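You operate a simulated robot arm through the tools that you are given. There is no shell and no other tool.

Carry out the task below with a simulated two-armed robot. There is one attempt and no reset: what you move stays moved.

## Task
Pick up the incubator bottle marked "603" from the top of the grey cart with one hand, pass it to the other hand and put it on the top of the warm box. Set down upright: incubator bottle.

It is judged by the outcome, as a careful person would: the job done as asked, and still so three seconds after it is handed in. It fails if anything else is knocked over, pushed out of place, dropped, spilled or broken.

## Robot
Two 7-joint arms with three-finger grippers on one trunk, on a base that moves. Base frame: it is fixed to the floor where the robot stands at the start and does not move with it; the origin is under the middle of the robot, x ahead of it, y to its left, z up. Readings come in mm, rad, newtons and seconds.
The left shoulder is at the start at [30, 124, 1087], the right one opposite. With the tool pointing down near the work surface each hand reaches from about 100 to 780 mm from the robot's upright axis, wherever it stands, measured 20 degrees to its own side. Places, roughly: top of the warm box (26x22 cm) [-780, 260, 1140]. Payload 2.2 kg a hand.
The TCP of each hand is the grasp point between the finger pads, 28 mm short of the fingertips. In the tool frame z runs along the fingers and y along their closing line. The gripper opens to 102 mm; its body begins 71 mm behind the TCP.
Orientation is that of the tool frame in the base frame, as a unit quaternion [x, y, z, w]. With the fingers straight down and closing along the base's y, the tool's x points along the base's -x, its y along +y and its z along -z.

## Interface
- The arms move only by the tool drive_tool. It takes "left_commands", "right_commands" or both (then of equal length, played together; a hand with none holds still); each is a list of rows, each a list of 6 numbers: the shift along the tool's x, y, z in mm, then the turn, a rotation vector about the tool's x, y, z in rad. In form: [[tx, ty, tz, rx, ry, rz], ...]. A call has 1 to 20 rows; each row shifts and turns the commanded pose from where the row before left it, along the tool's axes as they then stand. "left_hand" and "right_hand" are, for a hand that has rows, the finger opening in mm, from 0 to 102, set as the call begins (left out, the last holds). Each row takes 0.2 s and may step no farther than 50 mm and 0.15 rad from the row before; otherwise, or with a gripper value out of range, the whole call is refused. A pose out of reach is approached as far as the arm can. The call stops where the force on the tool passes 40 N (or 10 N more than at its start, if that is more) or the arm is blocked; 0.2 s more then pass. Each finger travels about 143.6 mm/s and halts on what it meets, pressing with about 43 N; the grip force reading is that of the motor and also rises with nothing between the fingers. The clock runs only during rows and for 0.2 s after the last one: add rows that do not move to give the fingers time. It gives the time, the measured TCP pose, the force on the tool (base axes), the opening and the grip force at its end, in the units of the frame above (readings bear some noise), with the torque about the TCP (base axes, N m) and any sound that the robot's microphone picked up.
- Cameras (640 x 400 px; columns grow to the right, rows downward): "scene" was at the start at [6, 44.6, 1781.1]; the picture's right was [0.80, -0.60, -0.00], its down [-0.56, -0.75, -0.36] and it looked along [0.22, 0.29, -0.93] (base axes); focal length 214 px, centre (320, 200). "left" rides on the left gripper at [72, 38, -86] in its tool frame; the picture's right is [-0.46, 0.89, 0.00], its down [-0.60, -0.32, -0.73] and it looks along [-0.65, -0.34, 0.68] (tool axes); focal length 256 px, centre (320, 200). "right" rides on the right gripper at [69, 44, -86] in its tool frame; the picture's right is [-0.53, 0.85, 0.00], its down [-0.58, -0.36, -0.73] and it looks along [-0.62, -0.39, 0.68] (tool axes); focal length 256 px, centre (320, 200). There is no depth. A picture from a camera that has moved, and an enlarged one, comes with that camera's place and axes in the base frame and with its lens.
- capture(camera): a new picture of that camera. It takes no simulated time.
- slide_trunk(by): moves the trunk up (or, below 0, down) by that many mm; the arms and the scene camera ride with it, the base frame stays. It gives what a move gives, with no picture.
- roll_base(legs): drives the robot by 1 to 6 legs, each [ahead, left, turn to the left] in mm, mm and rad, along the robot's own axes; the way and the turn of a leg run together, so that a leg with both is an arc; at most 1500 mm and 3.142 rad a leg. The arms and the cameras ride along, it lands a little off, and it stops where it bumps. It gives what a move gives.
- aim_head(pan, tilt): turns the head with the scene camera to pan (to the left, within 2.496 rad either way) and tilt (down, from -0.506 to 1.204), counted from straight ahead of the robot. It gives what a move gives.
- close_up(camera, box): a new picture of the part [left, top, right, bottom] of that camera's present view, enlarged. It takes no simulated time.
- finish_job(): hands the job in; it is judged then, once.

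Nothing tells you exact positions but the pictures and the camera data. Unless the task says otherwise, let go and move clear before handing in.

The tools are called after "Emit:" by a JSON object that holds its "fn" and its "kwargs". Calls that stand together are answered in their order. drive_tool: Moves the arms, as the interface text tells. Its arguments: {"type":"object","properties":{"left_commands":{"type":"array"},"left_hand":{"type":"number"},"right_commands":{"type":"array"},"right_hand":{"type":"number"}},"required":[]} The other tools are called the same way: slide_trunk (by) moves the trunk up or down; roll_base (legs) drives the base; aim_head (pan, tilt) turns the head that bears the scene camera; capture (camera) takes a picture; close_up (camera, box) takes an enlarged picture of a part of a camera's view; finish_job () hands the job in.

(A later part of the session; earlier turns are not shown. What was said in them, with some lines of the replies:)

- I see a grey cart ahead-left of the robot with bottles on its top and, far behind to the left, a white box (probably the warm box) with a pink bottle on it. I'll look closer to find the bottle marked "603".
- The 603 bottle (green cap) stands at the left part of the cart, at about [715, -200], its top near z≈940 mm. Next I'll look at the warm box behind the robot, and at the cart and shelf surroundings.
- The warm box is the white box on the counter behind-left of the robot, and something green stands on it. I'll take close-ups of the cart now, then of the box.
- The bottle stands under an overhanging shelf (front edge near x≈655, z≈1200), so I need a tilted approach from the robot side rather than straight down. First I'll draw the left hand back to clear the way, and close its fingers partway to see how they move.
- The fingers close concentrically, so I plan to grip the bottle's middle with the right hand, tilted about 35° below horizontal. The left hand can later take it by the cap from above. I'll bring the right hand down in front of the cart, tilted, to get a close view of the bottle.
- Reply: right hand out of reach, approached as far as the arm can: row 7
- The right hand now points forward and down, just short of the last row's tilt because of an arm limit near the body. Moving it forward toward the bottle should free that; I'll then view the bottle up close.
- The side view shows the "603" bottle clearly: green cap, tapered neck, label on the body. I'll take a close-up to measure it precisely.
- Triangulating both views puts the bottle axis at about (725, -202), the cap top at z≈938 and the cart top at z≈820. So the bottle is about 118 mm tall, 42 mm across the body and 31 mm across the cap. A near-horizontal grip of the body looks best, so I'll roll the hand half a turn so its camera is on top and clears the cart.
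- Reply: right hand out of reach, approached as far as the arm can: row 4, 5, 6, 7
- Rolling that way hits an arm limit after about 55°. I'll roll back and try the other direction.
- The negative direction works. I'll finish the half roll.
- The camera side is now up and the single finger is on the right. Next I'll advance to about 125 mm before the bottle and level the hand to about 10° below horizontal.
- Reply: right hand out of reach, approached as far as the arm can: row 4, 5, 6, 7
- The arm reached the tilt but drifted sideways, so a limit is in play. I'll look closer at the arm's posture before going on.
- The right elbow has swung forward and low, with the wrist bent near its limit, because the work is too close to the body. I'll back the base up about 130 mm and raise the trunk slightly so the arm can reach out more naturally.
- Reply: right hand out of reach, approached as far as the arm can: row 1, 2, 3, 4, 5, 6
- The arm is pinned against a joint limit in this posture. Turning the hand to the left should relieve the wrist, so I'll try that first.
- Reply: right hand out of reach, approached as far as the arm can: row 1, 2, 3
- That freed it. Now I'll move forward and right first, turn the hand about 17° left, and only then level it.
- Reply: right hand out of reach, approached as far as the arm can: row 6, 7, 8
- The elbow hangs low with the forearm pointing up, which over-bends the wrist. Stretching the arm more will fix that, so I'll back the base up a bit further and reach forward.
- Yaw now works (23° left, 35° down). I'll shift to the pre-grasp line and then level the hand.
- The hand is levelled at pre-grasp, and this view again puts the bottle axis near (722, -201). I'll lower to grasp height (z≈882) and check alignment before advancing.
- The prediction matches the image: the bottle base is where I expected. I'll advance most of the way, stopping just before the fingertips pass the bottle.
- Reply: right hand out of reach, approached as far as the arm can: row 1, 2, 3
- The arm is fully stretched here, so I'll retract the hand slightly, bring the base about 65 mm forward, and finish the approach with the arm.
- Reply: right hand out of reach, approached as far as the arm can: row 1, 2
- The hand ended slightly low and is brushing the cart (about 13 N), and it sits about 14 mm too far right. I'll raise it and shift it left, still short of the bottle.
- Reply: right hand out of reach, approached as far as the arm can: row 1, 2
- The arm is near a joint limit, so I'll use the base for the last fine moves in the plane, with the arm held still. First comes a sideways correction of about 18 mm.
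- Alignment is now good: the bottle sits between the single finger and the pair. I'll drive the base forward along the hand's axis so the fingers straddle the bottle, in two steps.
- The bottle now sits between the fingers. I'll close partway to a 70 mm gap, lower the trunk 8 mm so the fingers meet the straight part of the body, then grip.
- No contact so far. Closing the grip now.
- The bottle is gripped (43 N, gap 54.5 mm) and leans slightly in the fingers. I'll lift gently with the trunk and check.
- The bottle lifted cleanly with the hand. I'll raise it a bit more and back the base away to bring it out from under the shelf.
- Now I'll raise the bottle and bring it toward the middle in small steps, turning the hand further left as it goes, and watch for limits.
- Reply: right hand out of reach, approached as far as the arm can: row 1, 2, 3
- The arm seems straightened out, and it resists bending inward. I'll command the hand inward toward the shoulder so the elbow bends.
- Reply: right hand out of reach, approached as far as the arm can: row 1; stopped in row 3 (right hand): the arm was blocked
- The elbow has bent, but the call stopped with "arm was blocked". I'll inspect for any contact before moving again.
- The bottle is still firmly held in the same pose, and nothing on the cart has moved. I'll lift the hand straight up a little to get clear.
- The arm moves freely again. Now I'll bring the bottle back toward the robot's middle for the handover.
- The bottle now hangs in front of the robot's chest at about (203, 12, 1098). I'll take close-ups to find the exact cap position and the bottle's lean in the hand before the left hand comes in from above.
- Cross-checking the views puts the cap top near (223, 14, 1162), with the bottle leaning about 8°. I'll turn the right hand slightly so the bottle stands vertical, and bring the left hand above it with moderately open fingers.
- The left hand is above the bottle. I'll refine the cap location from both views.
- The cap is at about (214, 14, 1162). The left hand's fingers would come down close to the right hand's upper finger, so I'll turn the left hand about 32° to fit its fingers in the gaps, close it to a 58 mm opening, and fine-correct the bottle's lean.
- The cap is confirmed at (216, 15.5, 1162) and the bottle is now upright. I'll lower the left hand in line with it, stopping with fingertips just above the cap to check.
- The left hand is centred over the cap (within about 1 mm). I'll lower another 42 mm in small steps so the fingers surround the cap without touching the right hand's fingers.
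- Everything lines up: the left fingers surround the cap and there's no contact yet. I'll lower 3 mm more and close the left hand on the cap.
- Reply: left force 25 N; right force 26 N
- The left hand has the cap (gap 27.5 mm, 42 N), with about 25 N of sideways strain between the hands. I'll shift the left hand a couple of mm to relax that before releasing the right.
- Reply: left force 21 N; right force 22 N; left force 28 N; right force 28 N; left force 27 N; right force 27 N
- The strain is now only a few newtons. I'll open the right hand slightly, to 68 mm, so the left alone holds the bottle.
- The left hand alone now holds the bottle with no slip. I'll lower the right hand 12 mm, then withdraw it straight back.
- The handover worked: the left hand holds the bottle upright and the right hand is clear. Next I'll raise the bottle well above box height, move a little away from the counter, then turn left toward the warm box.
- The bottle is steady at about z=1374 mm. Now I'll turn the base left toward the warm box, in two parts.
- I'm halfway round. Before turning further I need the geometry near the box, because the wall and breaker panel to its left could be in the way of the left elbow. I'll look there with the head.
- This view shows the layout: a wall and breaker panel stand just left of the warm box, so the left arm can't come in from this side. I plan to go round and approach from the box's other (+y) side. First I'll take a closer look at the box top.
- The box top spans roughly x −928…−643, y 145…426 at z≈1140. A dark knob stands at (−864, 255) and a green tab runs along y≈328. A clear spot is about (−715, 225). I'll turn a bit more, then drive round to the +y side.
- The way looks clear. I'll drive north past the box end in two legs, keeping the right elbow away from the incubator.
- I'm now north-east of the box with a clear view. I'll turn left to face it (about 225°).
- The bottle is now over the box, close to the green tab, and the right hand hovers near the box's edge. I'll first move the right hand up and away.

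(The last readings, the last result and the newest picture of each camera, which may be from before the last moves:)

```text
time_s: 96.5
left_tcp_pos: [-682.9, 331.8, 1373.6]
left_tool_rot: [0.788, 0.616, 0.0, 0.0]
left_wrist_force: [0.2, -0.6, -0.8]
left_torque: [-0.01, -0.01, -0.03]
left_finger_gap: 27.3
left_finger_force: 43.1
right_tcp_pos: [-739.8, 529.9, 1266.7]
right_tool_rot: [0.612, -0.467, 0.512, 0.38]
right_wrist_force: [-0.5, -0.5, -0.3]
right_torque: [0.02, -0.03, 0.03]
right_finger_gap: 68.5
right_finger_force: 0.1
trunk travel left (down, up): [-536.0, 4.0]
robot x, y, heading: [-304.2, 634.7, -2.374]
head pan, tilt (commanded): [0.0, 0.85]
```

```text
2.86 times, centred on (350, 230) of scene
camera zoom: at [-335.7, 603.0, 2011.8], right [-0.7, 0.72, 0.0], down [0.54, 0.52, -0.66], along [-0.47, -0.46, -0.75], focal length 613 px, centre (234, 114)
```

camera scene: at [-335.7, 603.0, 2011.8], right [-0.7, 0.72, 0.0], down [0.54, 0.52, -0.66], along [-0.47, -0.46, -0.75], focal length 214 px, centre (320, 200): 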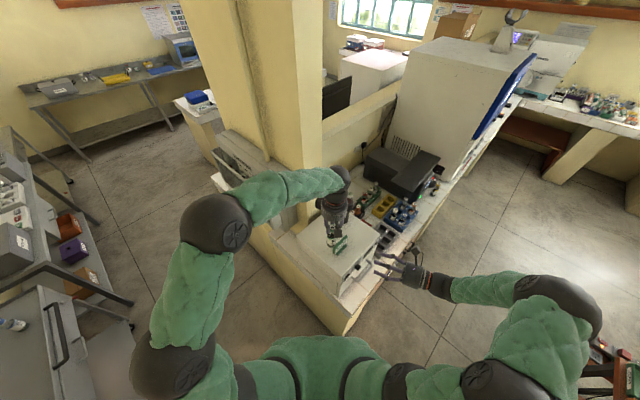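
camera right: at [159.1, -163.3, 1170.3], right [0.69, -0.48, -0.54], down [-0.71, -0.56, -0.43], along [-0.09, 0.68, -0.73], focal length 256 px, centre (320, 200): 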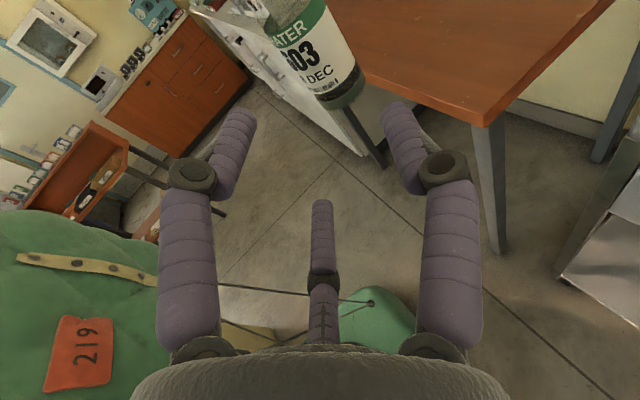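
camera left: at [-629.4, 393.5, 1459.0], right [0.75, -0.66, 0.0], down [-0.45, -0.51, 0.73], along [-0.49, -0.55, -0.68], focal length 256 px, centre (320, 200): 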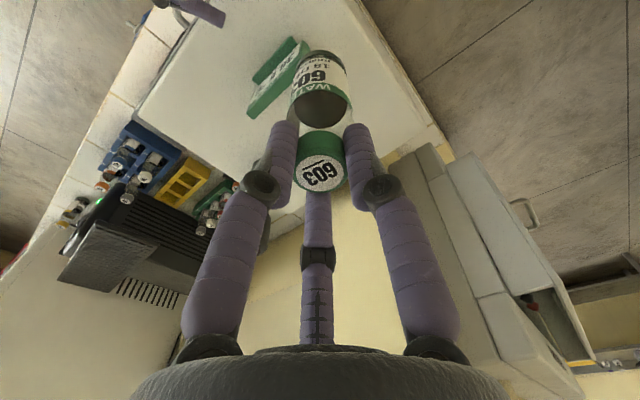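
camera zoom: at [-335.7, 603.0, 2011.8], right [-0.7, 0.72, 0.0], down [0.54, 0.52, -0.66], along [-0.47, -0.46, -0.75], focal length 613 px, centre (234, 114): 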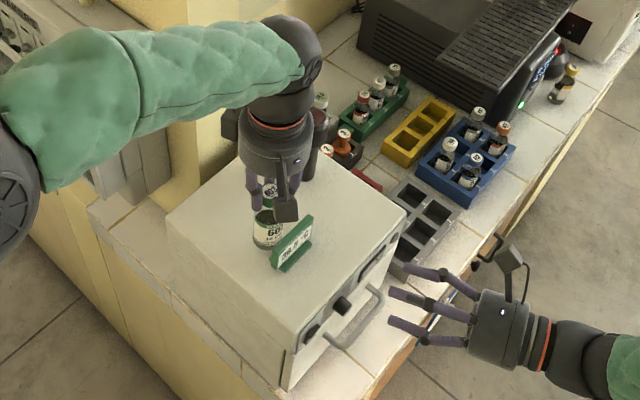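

The scene view confirms the box top corners and that the bottle hangs upright. I'll slide the left hand over to the clear spot at about (−715, 225), keeping the height.

Emit:
{"fn": "drive_tool", "kwargs": {"left_commands": [[-28, -1.3, 0, 0, 0, 0], [-28, -1.3, 0, 0, 0, 0], [-28, -1.3, 0, 0, 0, 0], [-27.6, -1.3, 0, 0, 0, 0], [0, 0, 0, 0, 0, 0]]}}

Emit:
{"fn": "close_up", "kwargs": {"camera": "scene", "box": [230, 130, 430, 300]}}

Emit:
{"fn": "capture", "kwargs": {"camera": "left"}}

```text
time_s: 97.8
left_tcp_pos: [-716.1, 225.0, 1373.5]
left_tool_rot: [0.787, 0.616, 0.0, 0.001]
left_wrist_force: [0.5, 0.8, -0.7]
left_torque: [0.02, -0.02, 0.01]
left_finger_gap: 27.0
left_finger_force: 43.6
right_tcp_pos: [-742.4, 529.5, 1265.4]
right_tool_rot: [0.612, -0.467, 0.513, 0.381]
right_wrist_force: [0.5, 0.2, 0.3]
right_torque: [0.02, -0.02, -0.01]
right_finger_gap: 68.1
right_finger_force: 0.0
trunk travel left (down, up): [-536.0, 4.0]
robot x, y, heading: [-301.7, 632.1, -2.37]
head pan, tilt (commanded): [0.0, 0.85]
```

```text
2.35 times, centred on (330, 215) of scene
camera zoom: at [-335.2, 603.1, 2011.8], right [-0.7, 0.72, 0.0], down [0.54, 0.52, -0.66], along [-0.47, -0.46, -0.75], focal length 505 px, centre (296, 165)
```

zoom: 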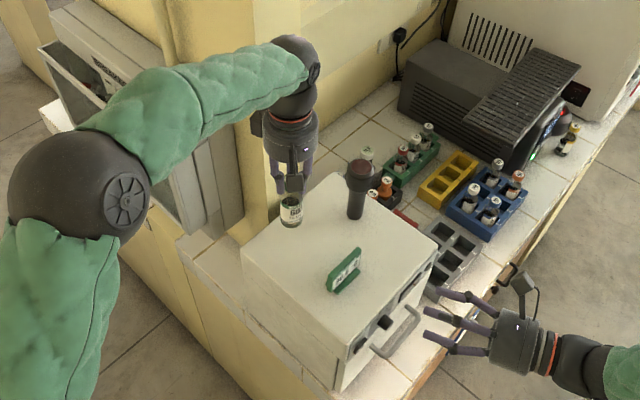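

```text
taken
camera left: at [-660.7, 287.1, 1459.1], right [0.75, -0.66, 0.0], down [-0.45, -0.51, 0.73], along [-0.49, -0.55, -0.68], focal length 256 px, centre (320, 200)
```

left: 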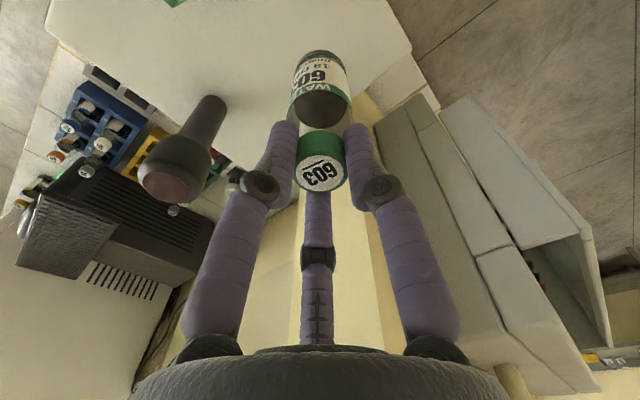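

The spot is clear all round. I'll lower to just above the box top and then touch down in small steps, watching the force.

Emit:
{"fn": "drive_tool", "kwargs": {"left_commands": [[0, 0, 24, 0, 0, 0], [0, 0, 24, 0, 0, 0], [0, 0, 24, 0, 0, 0], [0, 0, 20, 0, 0, 0], [0, 0, 0, 0, 0, 0]]}}

Emit:
{"fn": "close_up", "kwargs": {"camera": "scene", "box": [250, 150, 390, 270]}}

Emit:
{"fn": "capture", "kwargs": {"camera": "left"}}

```text
time_s: 99.0
left_tcp_pos: [-715.7, 224.8, 1279.7]
left_tool_rot: [0.787, 0.617, -0.001, -0.001]
left_wrist_force: [0.4, 0.3, 0.1]
left_torque: [-0.01, 0.01, -0.03]
left_finger_gap: 27.1
left_finger_force: 42.7
right_tcp_pos: [-741.6, 528.8, 1264.8]
right_tool_rot: [0.612, -0.467, 0.512, 0.381]
right_wrist_force: [0.2, -0.3, 0.0]
right_torque: [0.02, -0.01, -0.03]
right_finger_gap: 68.0
right_finger_force: 0.1
trunk travel left (down, up): [-536.0, 4.0]
robot x, y, heading: [-301.2, 638.2, -2.372]
head pan, tilt (commanded): [0.0, 0.85]
```

```text
3.33 times, centred on (320, 210) of scene
camera zoom: at [-335.6, 602.2, 2011.8], right [-0.7, 0.72, 0.0], down [0.54, 0.52, -0.66], along [-0.47, -0.46, -0.75], focal length 715 px, centre (320, 167)
```

zoom: 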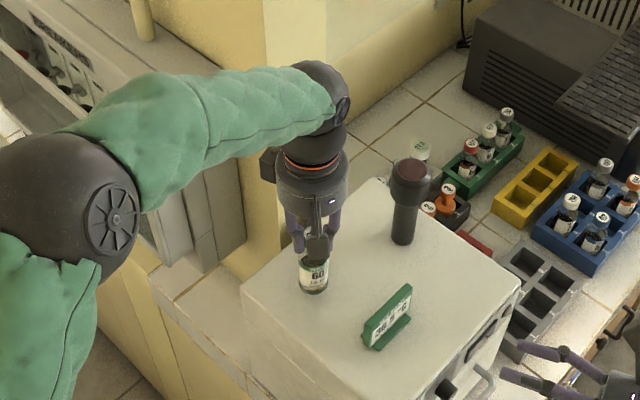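

```text
taken
camera left: at [-660.9, 286.3, 1366.4], right [0.75, -0.66, 0.0], down [-0.45, -0.51, 0.73], along [-0.49, -0.55, -0.68], focal length 256 px, centre (320, 200)
```

left: 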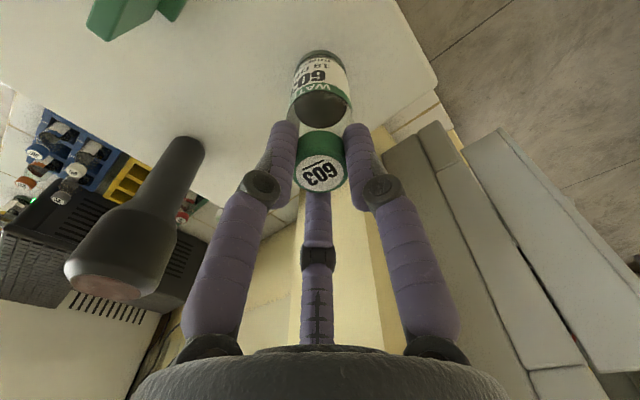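

Emit:
{"fn": "drive_tool", "kwargs": {"left_commands": [[0, 0, 3, 0, 0, 0], [0, 0, 3, 0, 0, 0], [0, 0, 0, 0, 0, 0]]}}

Emit:
{"fn": "drive_tool", "kwargs": {"left_commands": [[0, 0, 2, 0, 0, 0], [0, 0, 0, 0, 0, 0]]}}

```text
time_s: 99.8
left_tcp_pos: [-714.9, 225.7, 1273.7]
left_tool_rot: [0.787, 0.616, 0.0, 0.0]
left_wrist_force: [0.6, -0.6, -1.5]
left_torque: [-0.03, 0.01, -0.01]
left_finger_gap: 27.1
left_finger_force: 43.5
right_tcp_pos: [-741.2, 529.1, 1265.1]
right_tool_rot: [0.613, -0.467, 0.513, 0.379]
right_wrist_force: [-0.8, 0.1, -0.6]
right_torque: [0.01, -0.02, 0.01]
right_finger_gap: 68.1
right_finger_force: 0.0
trunk travel left (down, up): [-536.0, 4.0]
robot x, y, heading: [-302.3, 633.1, -2.37]
head pan, tilt (commanded): [0.0, 0.85]
```

```text
time_s: 100.3
left_tcp_pos: [-715.2, 225.1, 1272.9]
left_tool_rot: [0.787, 0.616, 0.0, 0.0]
left_wrist_force: [-0.1, 0.5, -0.9]
left_torque: [-0.02, -0.03, -0.03]
left_finger_gap: 27.6
left_finger_force: 43.0
right_tcp_pos: [-742.4, 529.2, 1265.9]
right_tool_rot: [0.612, -0.468, 0.512, 0.381]
right_wrist_force: [0.1, 0.1, 1.1]
right_torque: [0.0, 0.0, 0.04]
right_finger_gap: 68.2
right_finger_force: 0.1
trunk travel left (down, up): [-536.0, 4.0]
robot x, y, heading: [-301.9, 633.6, -2.369]
head pan, tilt (commanded): [0.0, 0.85]
```

Emit:
{"fn": "drive_tool", "kwargs": {"left_commands": [[0, 0, 2, 0, 0, 0], [0, 0, 0, 0, 0, 0]]}}

Emit:
{"fn": "drive_tool", "kwargs": {"left_commands": [[0, 0, 2, 0, 0, 0], [0, 0, 0, 0, 0, 0]]}}

```text
time_s: 101.0
left_tcp_pos: [-715.7, 224.8, 1271.1]
left_tool_rot: [0.787, 0.616, 0.0, 0.0]
left_wrist_force: [-0.2, -0.1, -0.3]
left_torque: [-0.01, -0.02, -0.01]
left_finger_gap: 26.9
left_finger_force: 43.0
right_tcp_pos: [-741.9, 528.3, 1264.9]
right_tool_rot: [0.613, -0.467, 0.512, 0.379]
right_wrist_force: [0.2, 0.5, -0.5]
right_torque: [0.0, -0.01, -0.01]
right_finger_gap: 68.1
right_finger_force: 0.1
trunk travel left (down, up): [-536.0, 4.0]
robot x, y, heading: [-302.7, 637.5, -2.37]
head pan, tilt (commanded): [0.0, 0.85]
```

```text
time_s: 101.5
left_tcp_pos: [-715.1, 224.6, 1269.1]
left_tool_rot: [0.788, 0.616, 0.0, 0.0]
left_wrist_force: [-0.4, -1.1, 0.0]
left_torque: [0.02, 0.0, 0.01]
left_finger_gap: 27.5
left_finger_force: 43.4
right_tcp_pos: [-741.5, 529.8, 1264.6]
right_tool_rot: [0.613, -0.468, 0.511, 0.38]
right_wrist_force: [-0.7, 0.3, 0.5]
right_torque: [-0.05, 0.0, -0.01]
right_finger_gap: 68.3
right_finger_force: 0.1
trunk travel left (down, up): [-536.0, 4.0]
robot x, y, heading: [-303.7, 635.0, -2.373]
head pan, tilt (commanded): [0.0, 0.85]
```

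No contact yet at TCP z≈1269; I'll continue in 2 mm steps.

Emit:
{"fn": "drive_tool", "kwargs": {"left_commands": [[0, 0, 2, 0, 0, 0], [0, 0, 0, 0, 0, 0]]}}

Emit:
{"fn": "close_up", "kwargs": {"camera": "scene", "box": [290, 170, 350, 230]}}

```text
time_s: 102.2
left_tcp_pos: [-716.7, 224.9, 1266.9]
left_tool_rot: [0.787, 0.616, 0.0, 0.0]
left_wrist_force: [-0.3, -0.2, -1.4]
left_torque: [0.02, 0.05, 0.01]
left_finger_gap: 27.2
left_finger_force: 42.0
right_tcp_pos: [-742.1, 528.2, 1265.5]
right_tool_rot: [0.613, -0.467, 0.512, 0.38]
right_wrist_force: [-0.3, 0.7, 0.1]
right_torque: [-0.01, -0.04, -0.01]
right_finger_gap: 68.3
right_finger_force: 0.0
trunk travel left (down, up): [-536.0, 4.0]
robot x, y, heading: [-299.4, 633.5, -2.373]
head pan, tilt (commanded): [0.0, 0.85]
```

```text
6.67 times, centred on (320, 200) of scene
camera zoom: at [-335.9, 602.0, 2011.8], right [-0.7, 0.72, 0.0], down [0.54, 0.52, -0.66], along [-0.47, -0.46, -0.75], focal length 1430 px, centre (320, 200)
```

zoom: 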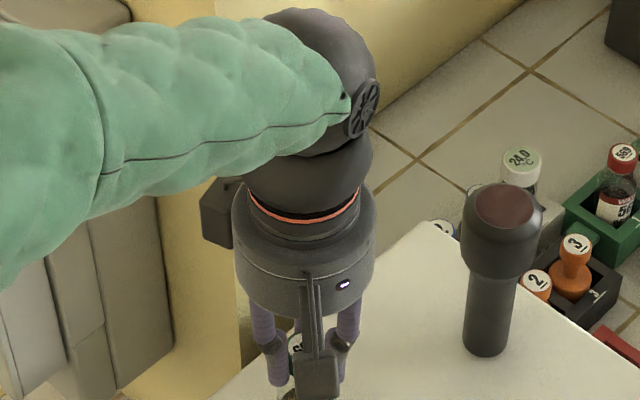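

Emit:
{"fn": "close_up", "kwargs": {"camera": "scene", "box": [285, 215, 345, 265]}}

Emit:
{"fn": "drive_tool", "kwargs": {"left_commands": [[0, 0, 2, 0, 0, 0], [0, 0, 0, 0, 0, 0]]}}

```text
8.00 times, centred on (315, 240) of scene
camera zoom: at [-335.9, 602.0, 2011.8], right [-0.7, 0.72, 0.0], down [0.54, 0.52, -0.66], along [-0.47, -0.46, -0.75], focal length 1716 px, centre (360, -120)
```

zoom: 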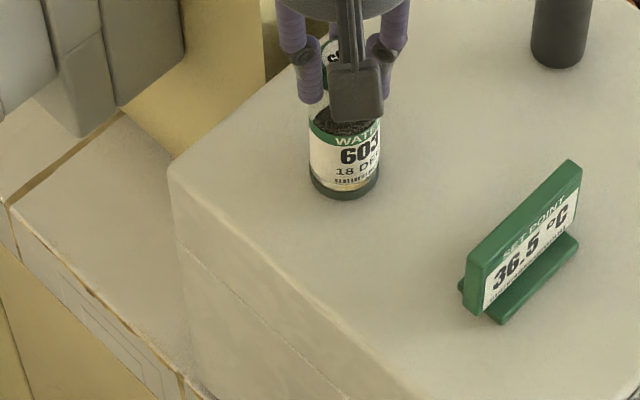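

```text
time_s: 102.8
left_tcp_pos: [-714.0, 224.5, 1265.3]
left_tool_rot: [0.787, 0.617, -0.001, 0.0]
left_wrist_force: [0.7, 0.9, 0.5]
left_torque: [0.05, -0.01, 0.02]
left_finger_gap: 27.3
left_finger_force: 42.8
right_tcp_pos: [-741.6, 529.1, 1265.1]
right_tool_rot: [0.612, -0.466, 0.513, 0.38]
right_wrist_force: [-0.5, 0.2, 0.7]
right_torque: [0.01, -0.01, -0.01]
right_finger_gap: 68.2
right_finger_force: 0.1
trunk travel left (down, up): [-536.0, 4.0]
robot x, y, heading: [-301.1, 636.8, -2.369]
head pan, tilt (commanded): [0.0, 0.85]
```

From the view the base is still several mm above the surface. Continuing down carefully.

Emit:
{"fn": "drive_tool", "kwargs": {"left_commands": [[0, 0, 2, 0, 0, 0], [0, 0, 0, 0, 0, 0]]}}

Emit:
{"fn": "drive_tool", "kwargs": {"left_commands": [[0, 0, 2, 0, 0, 0], [0, 0, 0, 0, 0, 0]]}}

Emit:
{"fn": "drive_tool", "kwargs": {"left_commands": [[0, 0, 1.5, 0, 0, 0], [0, 0, 0, 0, 0, 0]]}}

```text
time_s: 103.3
left_tcp_pos: [-715.4, 225.0, 1264.8]
left_tool_rot: [0.788, 0.616, -0.003, -0.001]
left_wrist_force: [2.3, 0.4, 16.3]
left_torque: [0.32, -0.42, -0.02]
left_finger_gap: 27.0
left_finger_force: 43.2
right_tcp_pos: [-741.1, 530.2, 1266.3]
right_tool_rot: [0.612, -0.466, 0.513, 0.381]
right_wrist_force: [0.9, 0.0, 0.4]
right_torque: [-0.04, 0.02, 0.02]
right_finger_gap: 68.2
right_finger_force: 0.1
trunk travel left (down, up): [-536.0, 4.0]
robot x, y, heading: [-303.3, 636.5, -2.366]
head pan, tilt (commanded): [0.0, 0.85]
```

```text
time_s: 104.0
left_tcp_pos: [-715.8, 224.7, 1265.1]
left_tool_rot: [0.787, 0.617, -0.005, -0.002]
left_wrist_force: [2.9, 0.2, 35.2]
left_torque: [0.22, -0.46, -0.01]
left_finger_gap: 27.1
left_finger_force: 42.6
right_tcp_pos: [-739.7, 530.6, 1266.8]
right_tool_rot: [0.612, -0.466, 0.512, 0.381]
right_wrist_force: [-0.1, -1.0, -0.4]
right_torque: [0.03, 0.02, 0.01]
right_finger_gap: 68.0
right_finger_force: 0.1
trunk travel left (down, up): [-536.0, 4.0]
robot x, y, heading: [-301.9, 634.5, -2.376]
head pan, tilt (commanded): [0.0, 0.85]
```

```text
time_s: 104.5
left_tcp_pos: [-714.6, 224.2, 1262.5]
left_tool_rot: [0.787, 0.617, -0.005, -0.001]
left_wrist_force: [0.5, -1.0, 39.9]
left_torque: [0.07, -0.01, 0.0]
left_finger_gap: 27.1
left_finger_force: 43.9
right_tcp_pos: [-739.0, 531.2, 1266.6]
right_tool_rot: [0.612, -0.467, 0.512, 0.382]
right_wrist_force: [-0.8, 0.6, -0.4]
right_torque: [0.04, 0.0, 0.0]
right_finger_gap: 67.9
right_finger_force: 0.1
trunk travel left (down, up): [-536.0, 4.0]
robot x, y, heading: [-302.9, 637.8, -2.372]
head pan, tilt (commanded): [0.0, 0.85]
```

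Contact is made, and pressing is now about 40 N, so I'll ease up slightly before releasing.

Emit:
{"fn": "drive_tool", "kwargs": {"left_commands": [[0, 0, -2, 0, 0, 0], [0, 0, 0, 0, 0, 0]]}}

```text
time_s: 105.2
left_tcp_pos: [-715.9, 224.0, 1264.2]
left_tool_rot: [0.788, 0.616, -0.002, -0.001]
left_wrist_force: [-2.5, -1.7, 30.7]
left_torque: [-0.18, 0.3, -0.03]
left_finger_gap: 26.9
left_finger_force: 42.9
right_tcp_pos: [-740.4, 530.7, 1265.1]
right_tool_rot: [0.613, -0.466, 0.513, 0.38]
right_wrist_force: [0.0, 0.5, 0.0]
right_torque: [-0.01, -0.02, -0.01]
right_finger_gap: 67.9
right_finger_force: 0.0
trunk travel left (down, up): [-536.0, 4.0]
robot x, y, heading: [-304.5, 634.7, -2.369]
head pan, tilt (commanded): [0.0, 0.85]
```

Emit:
{"fn": "drive_tool", "kwargs": {"left_commands": [[0, 0, -1.2, 0, 0, 0], [0, 0, 0, 0, 0, 0], [0, 0, 0, 0, 0, 0]]}}

Emit:
{"fn": "close_up", "kwargs": {"camera": "scene", "box": [285, 215, 345, 265]}}

Emit:
{"fn": "capture", "kwargs": {"camera": "left"}}

```text
time_s: 106.0
left_tcp_pos: [-715.4, 223.8, 1262.7]
left_tool_rot: [0.787, 0.617, -0.001, 0.0]
left_wrist_force: [-3.8, -4.4, 25.0]
left_torque: [-0.5, 0.42, -0.02]
left_finger_gap: 27.1
left_finger_force: 43.1
right_tcp_pos: [-740.5, 529.6, 1265.7]
right_tool_rot: [0.612, -0.467, 0.512, 0.381]
right_wrist_force: [0.3, 0.5, -0.7]
right_torque: [0.01, 0.02, 0.01]
right_finger_gap: 67.7
right_finger_force: 0.1
trunk travel left (down, up): [-536.0, 4.0]
robot x, y, heading: [-303.0, 635.4, -2.376]
head pan, tilt (commanded): [0.0, 0.85]
```

```text
8.00 times, centred on (315, 240) of scene
camera zoom: at [-334.5, 603.0, 2011.9], right [-0.7, 0.72, 0.0], down [0.54, 0.52, -0.66], along [-0.47, -0.46, -0.75], focal length 1716 px, centre (360, -120)
```

zoom: 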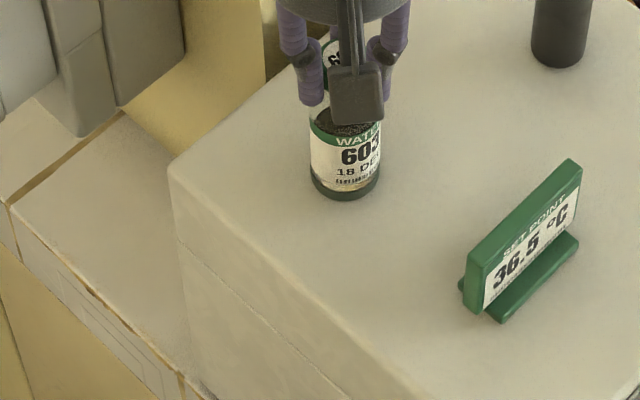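

```text
taken
camera left: at [-661.0, 286.4, 1349.3], right [0.75, -0.66, 0.0], down [-0.45, -0.51, 0.73], along [-0.49, -0.55, -0.68], focal length 256 px, centre (320, 200)
```

left: 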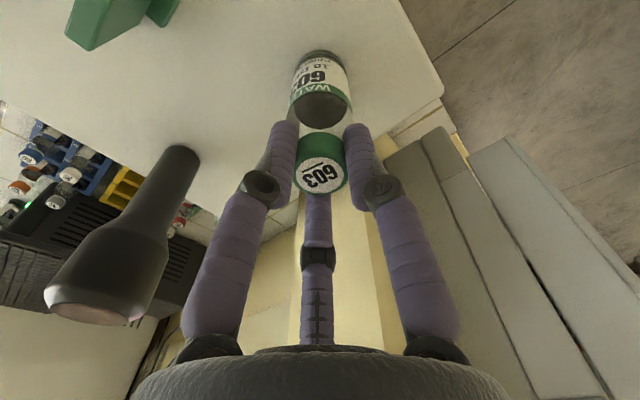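

Emit:
{"fn": "drive_tool", "kwargs": {"left_commands": [[0, 0, -1.5, 0, 0, 0], [0, 0, 0, 0, 0, 0], [0, 0, 0, 0, 0, 0]]}}

```text
time_s: 106.8
left_tcp_pos: [-715.2, 224.9, 1264.1]
left_tool_rot: [0.788, 0.616, 0.0, 0.0]
left_wrist_force: [-1.9, -4.6, 14.7]
left_torque: [-0.43, 0.42, 0.03]
left_finger_gap: 27.0
left_finger_force: 43.2
right_tcp_pos: [-741.1, 529.0, 1264.6]
right_tool_rot: [0.612, -0.466, 0.513, 0.381]
right_wrist_force: [-0.1, 0.2, 0.7]
right_torque: [-0.02, 0.0, 0.0]
right_finger_gap: 68.0
right_finger_force: 0.1
trunk travel left (down, up): [-536.0, 4.0]
robot x, y, heading: [-300.6, 635.6, -2.373]
head pan, tilt (commanded): [0.0, 0.85]
```

Emit:
{"fn": "drive_tool", "kwargs": {"left_commands": [[0, 0, -1.2, 0, 0, 0], [0, 0, 0, 0, 0, 0], [0, 0, 0, 0, 0, 0]]}}

```text
time_s: 107.5
left_tcp_pos: [-714.6, 226.8, 1264.0]
left_tool_rot: [0.788, 0.616, 0.002, 0.0]
left_wrist_force: [0.1, 0.3, 1.0]
left_torque: [0.02, -0.04, 0.04]
left_finger_gap: 27.3
left_finger_force: 42.7
right_tcp_pos: [-741.5, 528.4, 1265.7]
right_tool_rot: [0.612, -0.467, 0.512, 0.381]
right_wrist_force: [-0.2, -0.4, 0.0]
right_torque: [0.01, 0.01, 0.03]
right_finger_gap: 67.8
right_finger_force: 0.0
trunk travel left (down, up): [-536.0, 4.0]
robot x, y, heading: [-299.8, 636.4, -2.368]
head pan, tilt (commanded): [0.0, 0.85]
```

Contact is now light (about 1 N), with the bottle resting on the box. I'll lower half a millimetre and open the left hand.

Emit:
{"fn": "drive_tool", "kwargs": {"left_commands": [[0, 0, 0.6, 0, 0, 0], [0, 0, 0, 0, 0, 0]]}}

Emit:
{"fn": "drive_tool", "kwargs": {"left_commands": [[0, 0, 0, 0, 0, 0], [0, 0, 0, 0, 0, 0], [0, 0, 0, 0, 0, 0]], "left_hand": 60}}

Emit:
{"fn": "capture", "kwargs": {"camera": "left"}}

Emit:
{"fn": "close_up", "kwargs": {"camera": "scene", "box": [275, 195, 355, 265]}}

```text
time_s: 108.2
left_tcp_pos: [-716.2, 224.7, 1263.6]
left_tool_rot: [0.787, 0.617, 0.001, 0.0]
left_wrist_force: [-0.6, 0.2, -0.8]
left_torque: [0.0, 0.02, 0.01]
left_finger_gap: 26.9
left_finger_force: 42.8
right_tcp_pos: [-741.5, 528.3, 1265.1]
right_tool_rot: [0.612, -0.468, 0.512, 0.38]
right_wrist_force: [0.2, -0.6, 0.1]
right_torque: [0.01, -0.02, 0.01]
right_finger_gap: 68.2
right_finger_force: 0.0
trunk travel left (down, up): [-536.0, 4.0]
robot x, y, heading: [-305.0, 637.2, -2.375]
head pan, tilt (commanded): [0.0, 0.85]
```

```text
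time_s: 109.0
left_tcp_pos: [-715.4, 224.4, 1265.4]
left_tool_rot: [0.788, 0.616, 0.0, -0.001]
left_wrist_force: [0.6, 0.6, -0.9]
left_torque: [-0.02, -0.03, 0.01]
left_finger_gap: 60.4
left_finger_force: 0.3
right_tcp_pos: [-741.9, 529.3, 1264.7]
right_tool_rot: [0.612, -0.467, 0.512, 0.38]
right_wrist_force: [0.0, -0.7, 0.7]
right_torque: [-0.03, 0.02, -0.01]
right_finger_gap: 67.9
right_finger_force: 0.1
trunk travel left (down, up): [-536.0, 4.0]
robot x, y, heading: [-301.9, 635.2, -2.368]
head pan, tilt (commanded): [0.0, 0.85]
```

```text
taken
camera left: at [-661.5, 286.7, 1350.8], right [0.75, -0.66, 0.0], down [-0.45, -0.51, 0.73], along [-0.49, -0.55, -0.68], focal length 256 px, centre (320, 200)
```

left: 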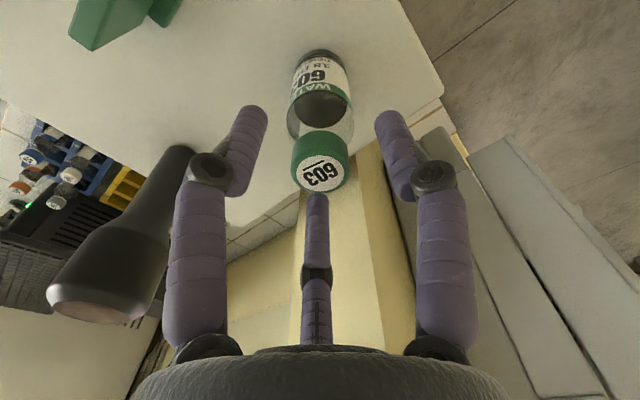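

```text
5.71 times, centred on (315, 230) of scene
camera zoom: at [-336.0, 602.0, 2011.8], right [-0.7, 0.72, 0.0], down [0.54, 0.52, -0.66], along [-0.47, -0.46, -0.75], focal length 1226 px, centre (349, 29)
```

zoom: 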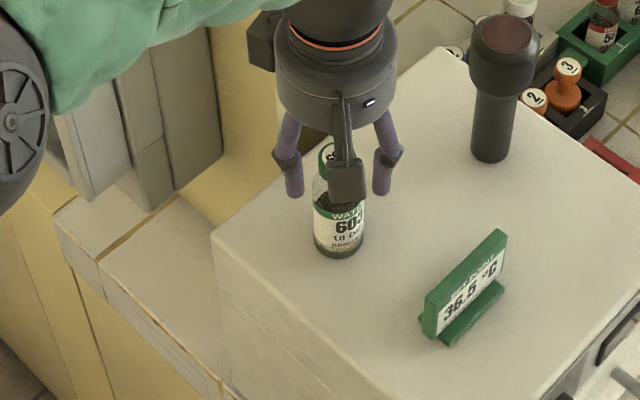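

The bottle stands on its own on the box. I'll raise the left hand straight up and clear.

Emit:
{"fn": "drive_tool", "kwargs": {"left_commands": [[0, 0, -20, 0, 0, 0], [0, 0, -30, 0, 0, 0], [0, 0, -30, 0, 0, 0], [0, 0, -30, 0, 0, 0], [0, 0, -30, 0, 0, 0]]}}

Emit:
{"fn": "close_up", "kwargs": {"camera": "scene", "box": [230, 130, 430, 300]}}

Emit:
{"fn": "capture", "kwargs": {"camera": "left"}}

```text
time_s: 110.2
left_tcp_pos: [-715.4, 226.0, 1404.4]
left_tool_rot: [0.788, 0.616, 0.0, 0.0]
left_wrist_force: [0.1, 0.1, 0.5]
left_torque: [-0.01, 0.01, 0.03]
left_finger_gap: 60.0
left_finger_force: 0.0
right_tcp_pos: [-741.4, 529.5, 1264.5]
right_tool_rot: [0.612, -0.467, 0.513, 0.381]
right_wrist_force: [-0.5, 0.2, 0.3]
right_torque: [-0.02, -0.03, 0.01]
right_finger_gap: 68.1
right_finger_force: 0.0
trunk travel left (down, up): [-536.0, 4.0]
robot x, y, heading: [-303.0, 635.1, -2.368]
head pan, tilt (commanded): [0.0, 0.85]
```

```text
2.35 times, centred on (330, 215) of scene
camera zoom: at [-335.7, 602.4, 2011.8], right [-0.7, 0.72, 0.0], down [0.54, 0.52, -0.66], along [-0.47, -0.46, -0.75], focal length 505 px, centre (296, 165)
```

zoom: 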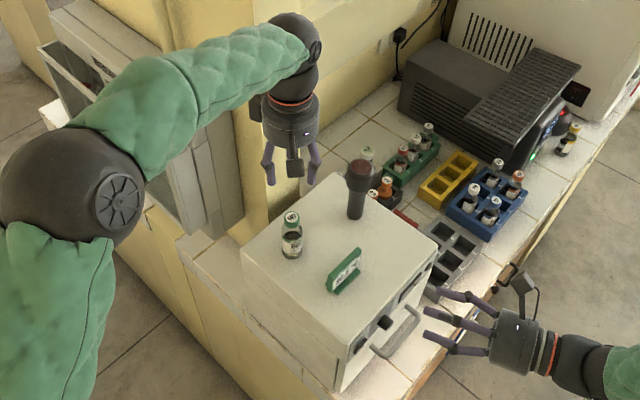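

```text
taken
camera left: at [-661.0, 287.2, 1491.1], right [0.75, -0.66, 0.0], down [-0.45, -0.51, 0.73], along [-0.49, -0.55, -0.68], focal length 256 px, centre (320, 200)
```

left: 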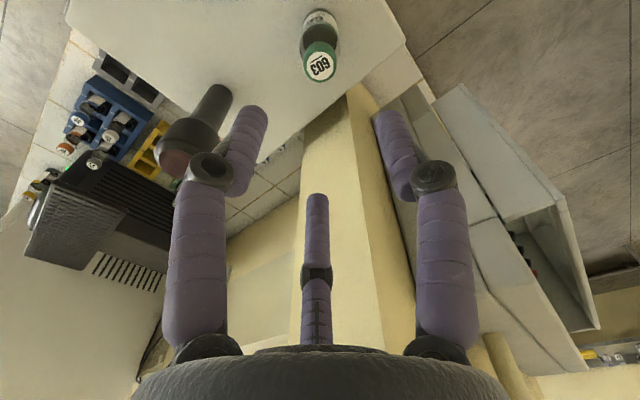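

The "603" bottle stands upright on top of the warm box. The knob and the "SET POINT" tab are undisturbed, and both hands are open and clear, so I'm handing the job in.

Emit:
{"fn": "finish_job", "kwargs": {}}

```text
The job is handed in.
```

The "603" bottle is standing upright on top of the warm box, at about (−715, 225), and the job is handed in.

- **Pick:** the right hand took it from the cart by the body, coming in nearly level because the shelf overhangs that spot.
- **Handover:** the left hand took the bottle by the cap in mid-air before the right let go.
- **Placing:** I drove round to the box's other side, because the wall and breaker panel beside it would have blocked the left elbow. The bottle pressed on the box at about 40 N for a moment at touchdown. I eased that to about 1 N before opening the hand.

One finger brushed the cart top lightly (about 13 N) before the pick. Later one arm move stopped as "blocked" near the cart. I saw nothing moved either time, and the other bottle on the cart was still upright when I last looked. The green tab and dark knob on the warm box looked undisturbed in the final pictures. Both hands are clear of everything.
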